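You operate a simulated robot arm through the tools that you are given. There is no shell and no other tool. Be economical: measure what you need, move in short steps, check, and stop when the job is done.

The job below is to be done with a simulated robot arm. You get a single attempt, and the scene is never put back.

## Task
Slide the silver cap along the top of the trestle table until it stands next to the buffer with the yellow dot.

Only the result counts: the job must be done as asked and must still hold three seconds after the hand-in. Knocking over, shifting, dropping, spilling or breaking anything else fails it. A push-on lid holds only when it is set on centred and level and pressed home; a screw cap is set on level and turned clockwise until tight.

## Robot
A 7-joint arm with a two-finger parallel gripper, fixed in place. Base frame: the origin is at the foot of the arm, x ahead of it, y to its left, z up; the work surface is at about z = 780. Units: mm, degrees, N and s.
With the tool pointing down near the work surface it reaches from about 300 to 700 mm from the base axis. Its first joint turns from -66.0 to 66.0 degrees. Payload 1.57 kg.
The tool frame sits at the grasp point between the pads (the TCP): z along the fingers, y along the line on which they close. The tips reach 30 mm beyond it. The gripper opens to 110 mm. The fingers are 24 mm wide and 12 mm thick; the gripper's body (48 by 112 mm) begins 78 mm behind the TCP.
Orientation is told as [roll, pitch, yaw] about the base's x, y, z axes, in that order, counted from this pose: with the fingers straight down and closing along the base's y, the tool's x points along the base's -x, its y along +y and its z along -z.

## Interface
- The arm moves only by the tool jog_arm. Its argument "series" is a list of rows, each an object of numbers (a shift or turn left out is 0, a gripper value left out holds the last): "dx", "dy", "dz": the shift along the tool's x, y, z in mm; "rx", "ry", "rz": the turn, a rotation vector about the tool's x, y, z in rad; "claw": the gripper command, from -1 (shut) to 1 (fully open), values between in proportion. In form: [{"dx": .., "dy": .., "dz": .., "rx": .., "ry": .., "rz": .., "claw": ..}, ...]. A call has 1 to 20 rows; each row shifts and turns the commanded pose from where the row before left it, along the tool's axes as they then stand. Rows are played at 5 a second. More than 50 mm and 8.6 degrees between two rows, or a gripper value outside its range, and nothing of the call is played. A pose out of reach is approached as far as the arm can. The call stops where the force on the tool passes 40 N (or 10 N more than at its start, if that is more) or the arm is blocked; 0.2 s more then pass. The fingers move at their own pace (about 108 mm/s each) and stop on an object; they squeeze with about 33 N. The grip force told is the motor's: it shows also when the fingers shut on nothing. Time passes only in rows, and 0.2 s behind the last, so rows that do not move let the fingers close. It gives the time, the measured TCP pose, the force on the tool (base axes), the opening and the grip force at its end, in the units of the frame above (readings bear some noise).
- Cameras (640 x 400 px; columns grow to the right, rows downward): "scene" is fixed at [146.7, -382.8, 1397.1]; the picture's right is [0.90, -0.43, 0.00], its down [-0.27, -0.56, -0.78] and it looks along [0.34, 0.70, -0.62] (base axes); focal length 372 px, centre (320, 200). "wrist" rides on the gripper at [-36, 0, -80] in the tool frame; the picture's right is [0.00, -1.00, 0.00], its down [0.97, 0.00, -0.24] and it looks along [0.24, 0.00, 0.97] (tool axes); focal length 218 px, centre (320, 200). There is no depth. A picture from a camera that has moved, and an enlarged one, comes with that camera's place and axes in the base frame and with its lens.
- get_image(camera): a new picture of that camera. It takes no simulated time.
- zoom(camera, box): a new picture of the part [left, top, right, bottom] of that camera's present view, enlarged. It takes no simulated time.
- close_job(): hands the job in; it is judged then, once.

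Work in short steps. Places have to be worked out from the pictures, the camera data and where the tool is seen: move nearer, look again, correct. Check each grasp and each placing, and mend what went wrong. You have 90 turns and 38 pictures in all, those below and enlarged ones among them. Open the gripper and draw the arm clear of the work before you hand the job in, unless the task says otherwise; then end with one line.

The tools are called after "Emit:" by a JSON object that holds its "op" and its "data". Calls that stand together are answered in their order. jog_arm: Moves the arm, as the interface text tells. Its arguments: {"type":"object","properties":{"series":{"type":"array","items":{"type":"object","properties":{"dx":{"type":"number"},"dy":{"type":"number"},"dz":{"type":"number"},"rx":{"type":"number"},"ry":{"type":"number"},"rz":{"type":"number"},"claw":{"type":"number"}}}}},"required":["series"]} The other tools are called the same way: get_image (camera) takes a picture; zoom (camera, box) takes an enlarged picture of a part of a camera's view; close_job () hands the job in.

At the start:

```text
time_s: 0.0
tool_pos: [401.9, 77.8, 982.4]
tcp_rot: [-0.1, -0.1, 0.0]
contact_force: [0.5, -0.3, -0.3]
width: 110.2
finger_force: 0.0
```

scene: 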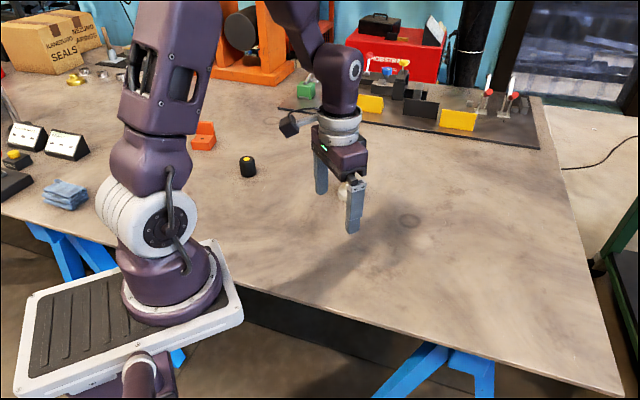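
wrist: 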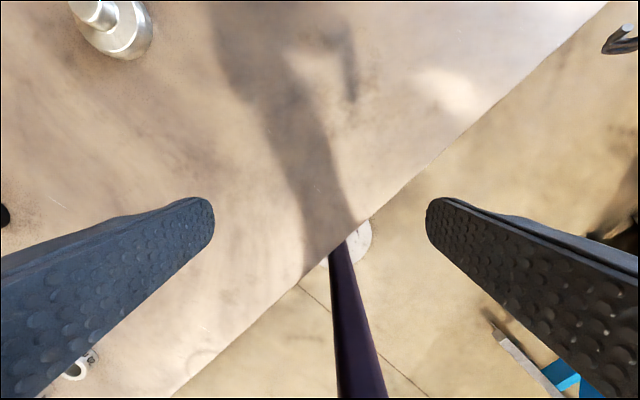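

I start by zooming in on the scene to identify the silver cap and the buffers.

Emit:
{"op": "zoom", "data": {"camera": "scene", "box": [180, 90, 420, 240]}}

Emit:
{"op": "zoom", "data": {"camera": "scene", "box": [0, 40, 240, 220]}}

Emit:
{"op": "zoom", "data": {"camera": "scene", "box": [340, 30, 560, 170]}}

```text
2.67 times, centred on (300, 165) of scene
camera zoom: at [146.7, -382.8, 1397.1], right [0.9, -0.43, 0.0], down [-0.27, -0.56, -0.78], along [0.34, 0.7, -0.62], focal length 991 px, centre (373, 293)
```

zoom: 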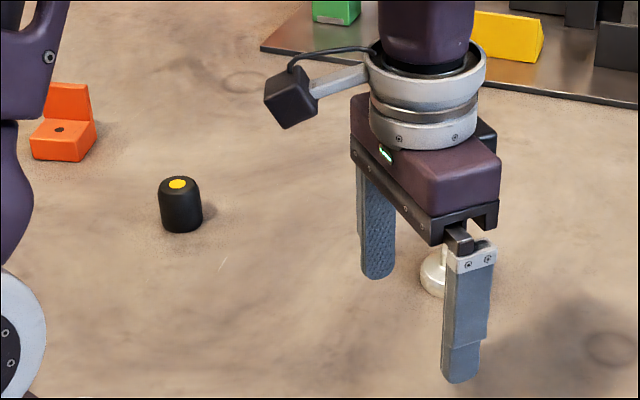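

```text
2.22 times, centred on (120, 130) of scene
camera zoom: at [146.7, -382.8, 1397.1], right [0.9, -0.43, 0.0], down [-0.27, -0.56, -0.78], along [0.34, 0.7, -0.62], focal length 826 px, centre (764, 356)
```

zoom: 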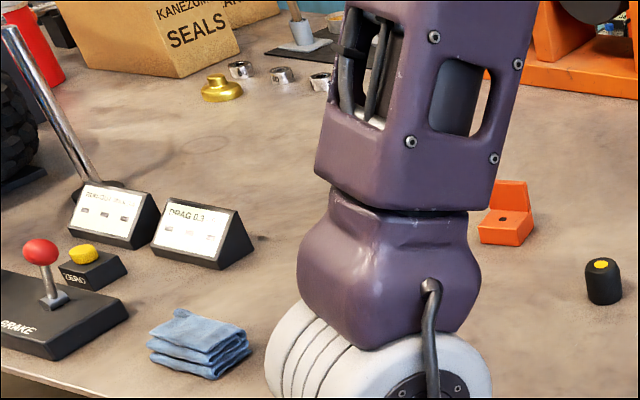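

```text
2.86 times, centred on (450, 100) of scene
camera zoom: at [146.7, -382.8, 1397.1], right [0.9, -0.43, 0.0], down [-0.27, -0.56, -0.78], along [0.34, 0.7, -0.62], focal length 1061 px, centre (-51, 486)
```

zoom: 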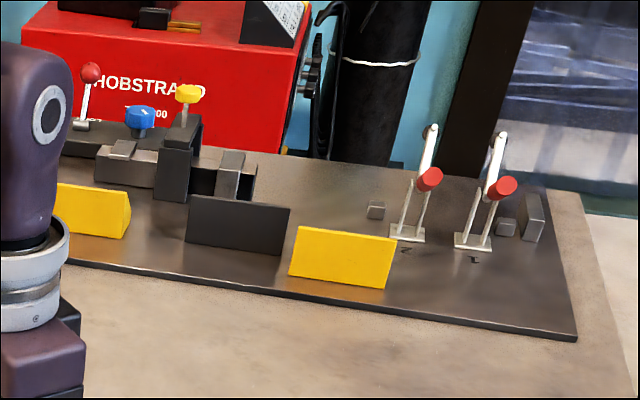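

The buffer with the yellow dot is the black cylinder at about (345, 512). The silver cap is a flanged knob at about (552, 289), and both cameras agree on it. I move over the cap at the present height and look down.

Emit:
{"op": "jog_arm", "data": {"series": [{"dx": -20, "dy": 35}, {"dx": -20, "dy": 35}, {"dx": -20, "dy": 35}, {"dx": -20, "dy": 35}, {"dx": -20, "dy": 35}, {"dx": -10, "dy": 35}, {"dx": 0}]}}

Emit:
{"op": "get_image", "data": {"camera": "wrist"}}

Emit:
{"op": "get_image", "data": {"camera": "scene"}}

```text
time_s: 1.6
tool_pos: [510.9, 287.7, 983.1]
tcp_rot: [0.2, 0.1, 0.0]
contact_force: [0.1, -0.2, 0.6]
width: 110.1
finger_force: 0.0
```

```text
32 pictures are left
camera wrist: at [546.9, 288.9, 1062.8], right [0.0, -1.0, 0.0], down [-0.97, 0.0, 0.24], along [-0.24, 0.0, -0.97], focal length 218 px, centre (320, 200)
```

wrist: 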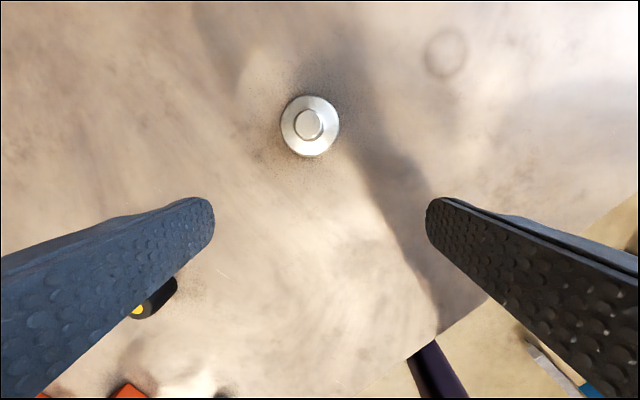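

```text
31 pictures are left
```

scene: 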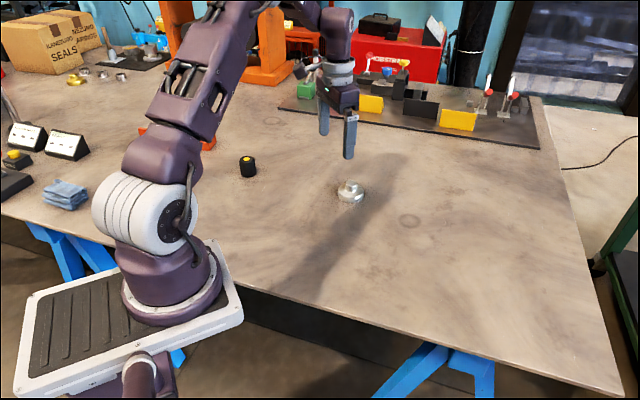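

The cap is at about (568, 299), with a flange of about 68 mm and a stem of about 28 mm. I zoom in on the cap and buffer to get their heights and exact places.

Emit:
{"op": "zoom", "data": {"camera": "scene", "box": [310, 165, 390, 215]}}

Emit:
{"op": "zoom", "data": {"camera": "scene", "box": [190, 120, 286, 180]}}

```text
8.00 times, centred on (350, 190) of scene
camera zoom: at [146.7, -382.8, 1397.1], right [0.9, -0.43, 0.0], down [-0.27, -0.56, -0.78], along [0.34, 0.7, -0.62], focal length 2972 px, centre (80, 280)
```

zoom: 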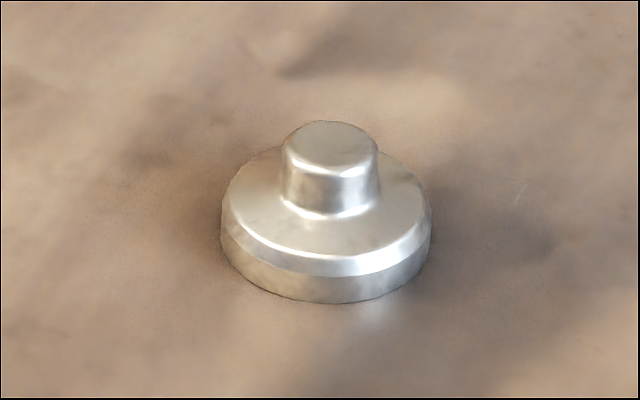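

```text
6.67 times, centred on (238, 150) of scene
camera zoom: at [146.7, -382.8, 1397.1], right [0.9, -0.43, 0.0], down [-0.27, -0.56, -0.78], along [0.34, 0.7, -0.62], focal length 2476 px, centre (867, 533)
```

zoom: 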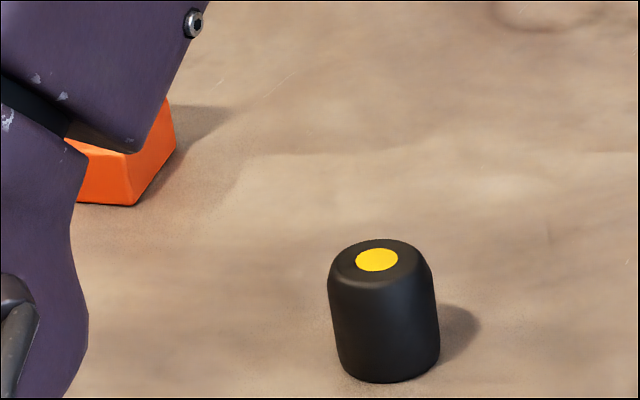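

The cap is about 70 mm across at (570, 298) and about 40 mm tall, with the stem in the top 20 mm. The buffer is about 46 mm across, near (350, 521). I move above the stem, part lower the tool, and look again.

Emit:
{"op": "jog_arm", "data": {"series": [{"dx": -30, "dy": 5}, {"dx": -29, "dy": 5}, {"dz": 40}, {"dz": 40}, {"dz": 10}, {"dz": 0}]}}

Emit:
{"op": "get_image", "data": {"camera": "wrist"}}

Emit:
{"op": "zoom", "data": {"camera": "scene", "box": [290, 125, 410, 200]}}

```text
time_s: 3.0
tool_pos: [571.2, 299.4, 892.9]
tcp_rot: [0.1, 0.0, 0.1]
contact_force: [-0.5, 0.1, -0.2]
width: 109.9
finger_force: 0.0
```

```text
28 pictures are left
camera wrist: at [606.8, 299.1, 972.9], right [0.0, -1.0, 0.0], down [-0.97, 0.0, 0.24], along [-0.24, 0.0, -0.97], focal length 218 px, centre (320, 200)
```

wrist: 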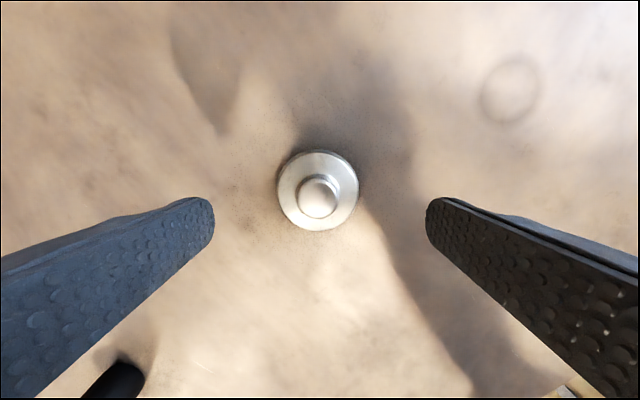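

```text
5.33 times, centred on (350, 162) of scene
camera zoom: at [146.7, -382.8, 1397.1], right [0.9, -0.43, 0.0], down [-0.27, -0.56, -0.78], along [0.34, 0.7, -0.62], focal length 1981 px, centre (160, 400)
```

zoom: 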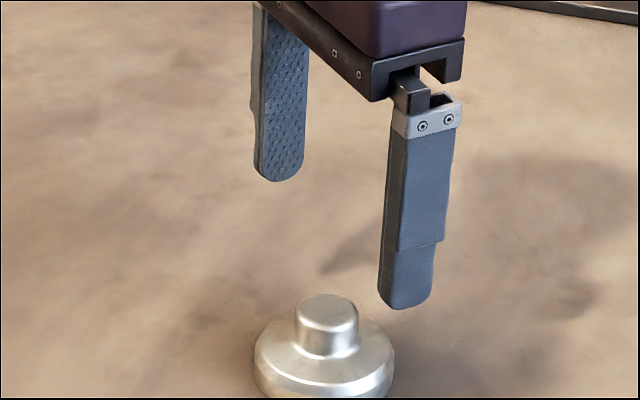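

The stem is centred between the fingers, within 1–2 mm. I lower the fingers to around the stem, with the tips just above the flange.

Emit:
{"op": "jog_arm", "data": {"series": [{"dz": 20, "claw": 0.3}, {"dz": 20}, {"dz": 12}, {"dz": 5}, {"dz": 0}]}}

Emit:
{"op": "zoom", "data": {"camera": "scene", "box": [290, 145, 410, 220]}}

```text
time_s: 4.2
tool_pos: [572.3, 299.0, 835.0]
tcp_rot: [0.0, 0.0, 0.0]
contact_force: [0.0, -0.7, 0.3]
width: 71.4
finger_force: 0.0
```

```text
5.33 times, centred on (350, 182) of scene
camera zoom: at [146.7, -382.8, 1397.1], right [0.9, -0.43, 0.0], down [-0.27, -0.56, -0.78], along [0.34, 0.7, -0.62], focal length 1981 px, centre (160, 293)
```

zoom: 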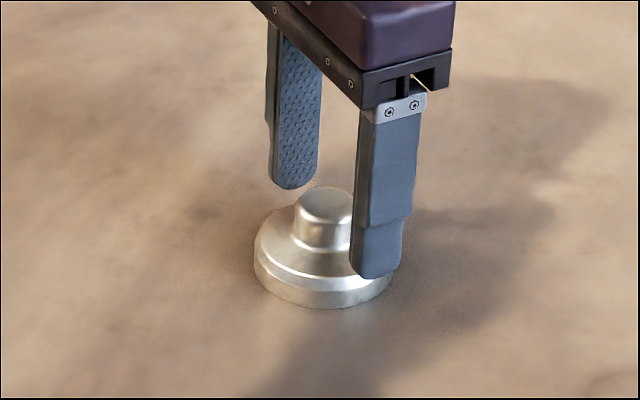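

The fingers straddle the stem without touching the flange. I close on it.

Emit:
{"op": "jog_arm", "data": {"series": [{"claw": -0.2}, {"claw": -0.5}, {"claw": -1}, {}, {}]}}

Emit:
{"op": "zoom", "data": {"camera": "scene", "box": [290, 145, 410, 220]}}

```text
time_s: 5.4
tool_pos: [572.2, 299.7, 835.4]
tcp_rot: [0.0, 0.0, -0.1]
contact_force: [0.0, 0.1, 0.0]
width: 31.2
finger_force: 33.3
```

```text
5.33 times, centred on (350, 182) of scene
camera zoom: at [146.7, -382.8, 1397.1], right [0.9, -0.43, 0.0], down [-0.27, -0.56, -0.78], along [0.34, 0.7, -0.62], focal length 1981 px, centre (160, 293)
```

zoom: 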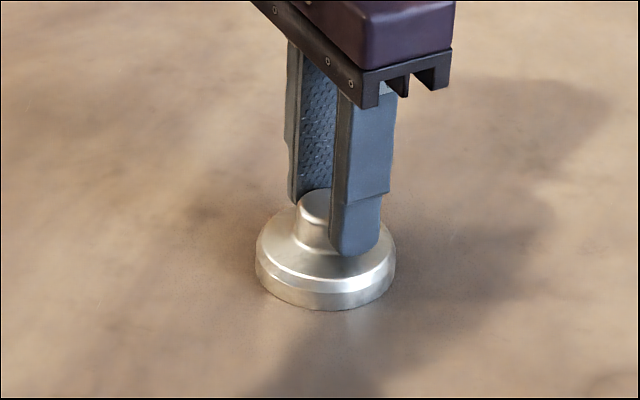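

The stem is gripped at a width of 31 mm. I slide slowly toward the buffer with a short first leg and watch the force.

Emit:
{"op": "jog_arm", "data": {"series": [{"dx": 5, "dy": 5}, {"dx": 8, "dy": 8}, {"dx": 8, "dy": 8}, {"dx": 8, "dy": 8}, {"dx": 8, "dy": 8}, {}]}}

Emit:
{"op": "zoom", "data": {"camera": "scene", "box": [200, 120, 400, 220]}}

```text
time_s: 6.8
tool_pos: [535.5, 336.0, 835.2]
tcp_rot: [-0.1, -0.1, 0.1]
contact_force: [2.1, -1.8, 7.6]
width: 31.1
finger_force: 32.7
```

```text
3.20 times, centred on (300, 170) of scene
camera zoom: at [146.6, -382.9, 1397.0], right [0.9, -0.43, 0.0], down [-0.27, -0.56, -0.78], along [0.34, 0.7, -0.62], focal length 1189 px, centre (384, 296)
```

zoom: 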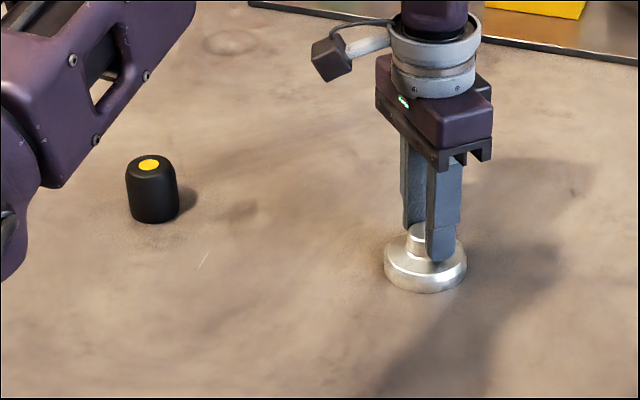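

The cap slides well under low force. I continue to about (425, 446) and then recheck.

Emit:
{"op": "jog_arm", "data": {"series": [{"dx": 10, "dy": 10}, {"dx": 10, "dy": 10}, {"dx": 10, "dy": 10}, {"dx": 10, "dy": 10}, {"dx": 10, "dy": 10}, {"dx": 10, "dy": 10}, {"dx": 10, "dy": 10}, {"dx": 10, "dy": 10}, {"dx": 10, "dy": 10}, {"dx": 10, "dy": 10}, {"dx": 10, "dy": 10}, {}]}}

Emit:
{"op": "zoom", "data": {"camera": "scene", "box": [200, 120, 360, 220]}}

Emit:
{"op": "get_image", "data": {"camera": "wrist"}}

```text
time_s: 9.4
tool_pos: [425.5, 446.3, 835.9]
tcp_rot: [0.1, 0.0, 0.0]
contact_force: [-1.0, 0.0, 0.2]
width: 30.8
finger_force: 33.0
```

```text
4.00 times, centred on (280, 170) of scene
camera zoom: at [146.7, -382.8, 1397.1], right [0.9, -0.43, 0.0], down [-0.27, -0.56, -0.78], along [0.34, 0.7, -0.62], focal length 1486 px, centre (480, 320)
```

zoom: 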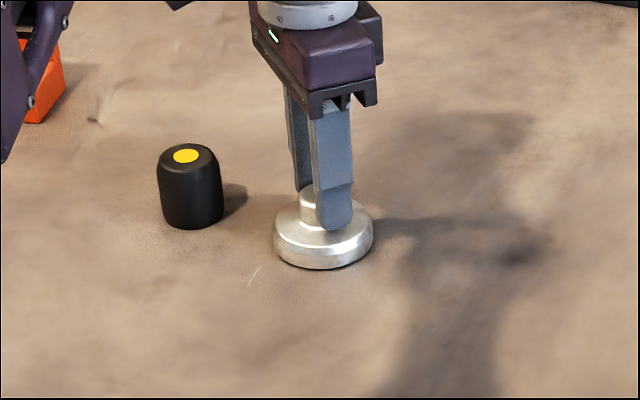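

```text
22 pictures are left
camera wrist: at [460.7, 446.5, 916.0], right [0.0, -1.0, 0.0], down [-0.97, 0.0, 0.24], along [-0.24, 0.0, -0.97], focal length 218 px, centre (320, 200)
```

wrist: 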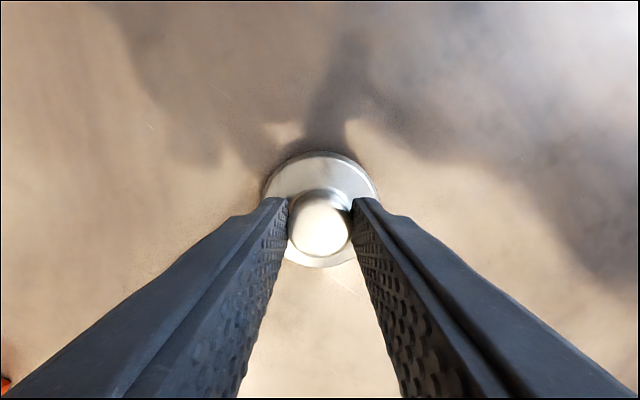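

The camera estimate of the cap, (424, 446), matches the tool pose. The buffer is at about (350, 521), so the remaining edge gap is about 46 mm. I advance by about 25 mm in fine steps and check.

Emit:
{"op": "jog_arm", "data": {"series": [{"dx": 5, "dy": 5}, {"dx": 5, "dy": 5}, {"dx": 4, "dy": 4}, {"dx": 4, "dy": 4}, {}]}}

Emit:
{"op": "zoom", "data": {"camera": "scene", "box": [220, 130, 316, 190]}}

```text
time_s: 10.6
tool_pos: [405.4, 462.6, 834.8]
tcp_rot: [0.1, 0.0, 0.0]
contact_force: [-0.3, 0.0, -0.5]
width: 30.8
finger_force: 33.2
```

```text
6.67 times, centred on (268, 160) of scene
camera zoom: at [146.7, -382.8, 1397.1], right [0.9, -0.43, 0.0], down [-0.27, -0.56, -0.78], along [0.34, 0.7, -0.62], focal length 2476 px, centre (667, 467)
```

zoom: 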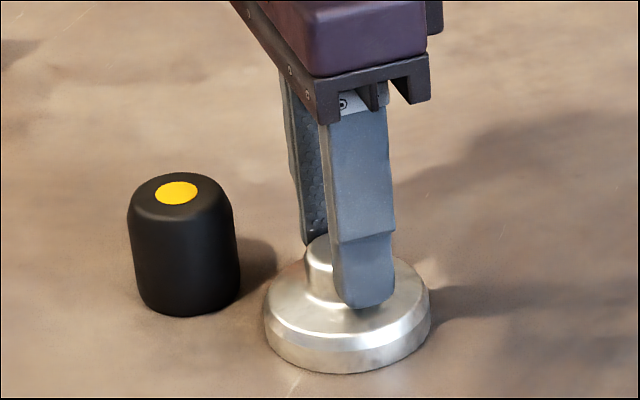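

The gap is now about 19 mm. I move the last 8 mm along each axis, to leave a gap of about 8 mm.

Emit:
{"op": "jog_arm", "data": {"series": [{"dx": 2, "dy": 2}, {"dx": 2, "dy": 2}, {"dx": 2, "dy": 2}, {"dx": 2, "dy": 2}, {}]}}

Emit:
{"op": "zoom", "data": {"camera": "scene", "box": [220, 130, 316, 190]}}

```text
time_s: 11.8
tool_pos: [398.8, 472.2, 836.4]
tcp_rot: [-0.1, 0.0, 0.1]
contact_force: [0.3, -0.7, 0.5]
width: 30.9
finger_force: 33.1
```

```text
6.67 times, centred on (268, 160) of scene
camera zoom: at [146.6, -382.8, 1397.1], right [0.9, -0.43, 0.0], down [-0.27, -0.56, -0.78], along [0.34, 0.7, -0.62], focal length 2476 px, centre (667, 467)
```

zoom: 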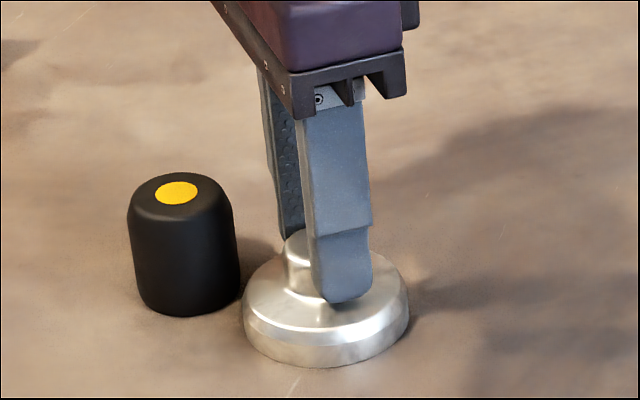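

The gap is about 8 mm and the buffer hasn't moved. I release the stem part way, rise straight up, and draw away from the work.

Emit:
{"op": "jog_arm", "data": {"series": [{"claw": -0.2}, {}, {}, {"dz": -15}, {"dz": -30}, {"dz": -40}, {"dz": -40}, {"dx": -30, "dy": -35, "dz": -10}, {"dx": -30, "dy": -35}, {"dx": -30, "dy": -35}, {"claw": 1}, {}]}}

Emit:
{"op": "zoom", "data": {"camera": "scene", "box": [200, 100, 360, 200]}}

Emit:
{"op": "get_image", "data": {"camera": "wrist"}}

```text
time_s: 14.4
tool_pos: [488.6, 363.4, 972.5]
tcp_rot: [0.0, 0.0, 0.0]
contact_force: [-0.3, 0.9, -0.4]
width: 110.0
finger_force: 0.1
```

```text
4.00 times, centred on (280, 150) of scene
camera zoom: at [146.6, -382.8, 1397.1], right [0.9, -0.43, 0.0], down [-0.27, -0.56, -0.78], along [0.34, 0.7, -0.62], focal length 1486 px, centre (480, 400)
```

zoom: 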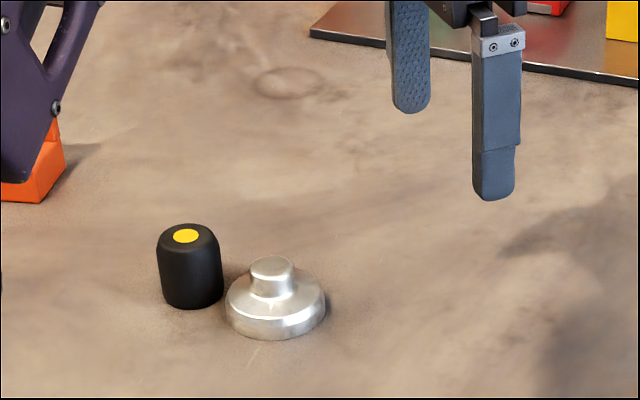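

```text
18 pictures are left
camera wrist: at [523.3, 365.6, 1051.4], right [0.0, -1.0, 0.0], down [-0.97, 0.0, 0.24], along [-0.24, 0.0, -0.97], focal length 218 px, centre (320, 200)
```

wrist: 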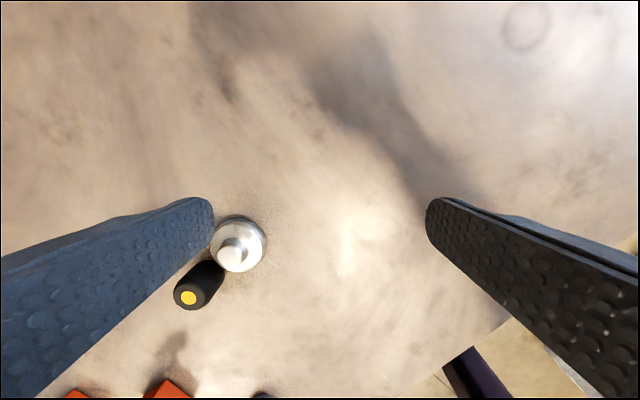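

The cap stands upright about 8 mm from the yellow-dot buffer, which has not moved. The arm is clear, so I hand the job in.

Emit:
{"op": "close_job", "data": {}}

```text
The job is handed in.
```

I slid the silver cap along the table, and it now stands upright about 8 mm from the buffer with the yellow dot. The last pictures show the buffer where it was, and the arm was clear with the gripper open at hand-in.
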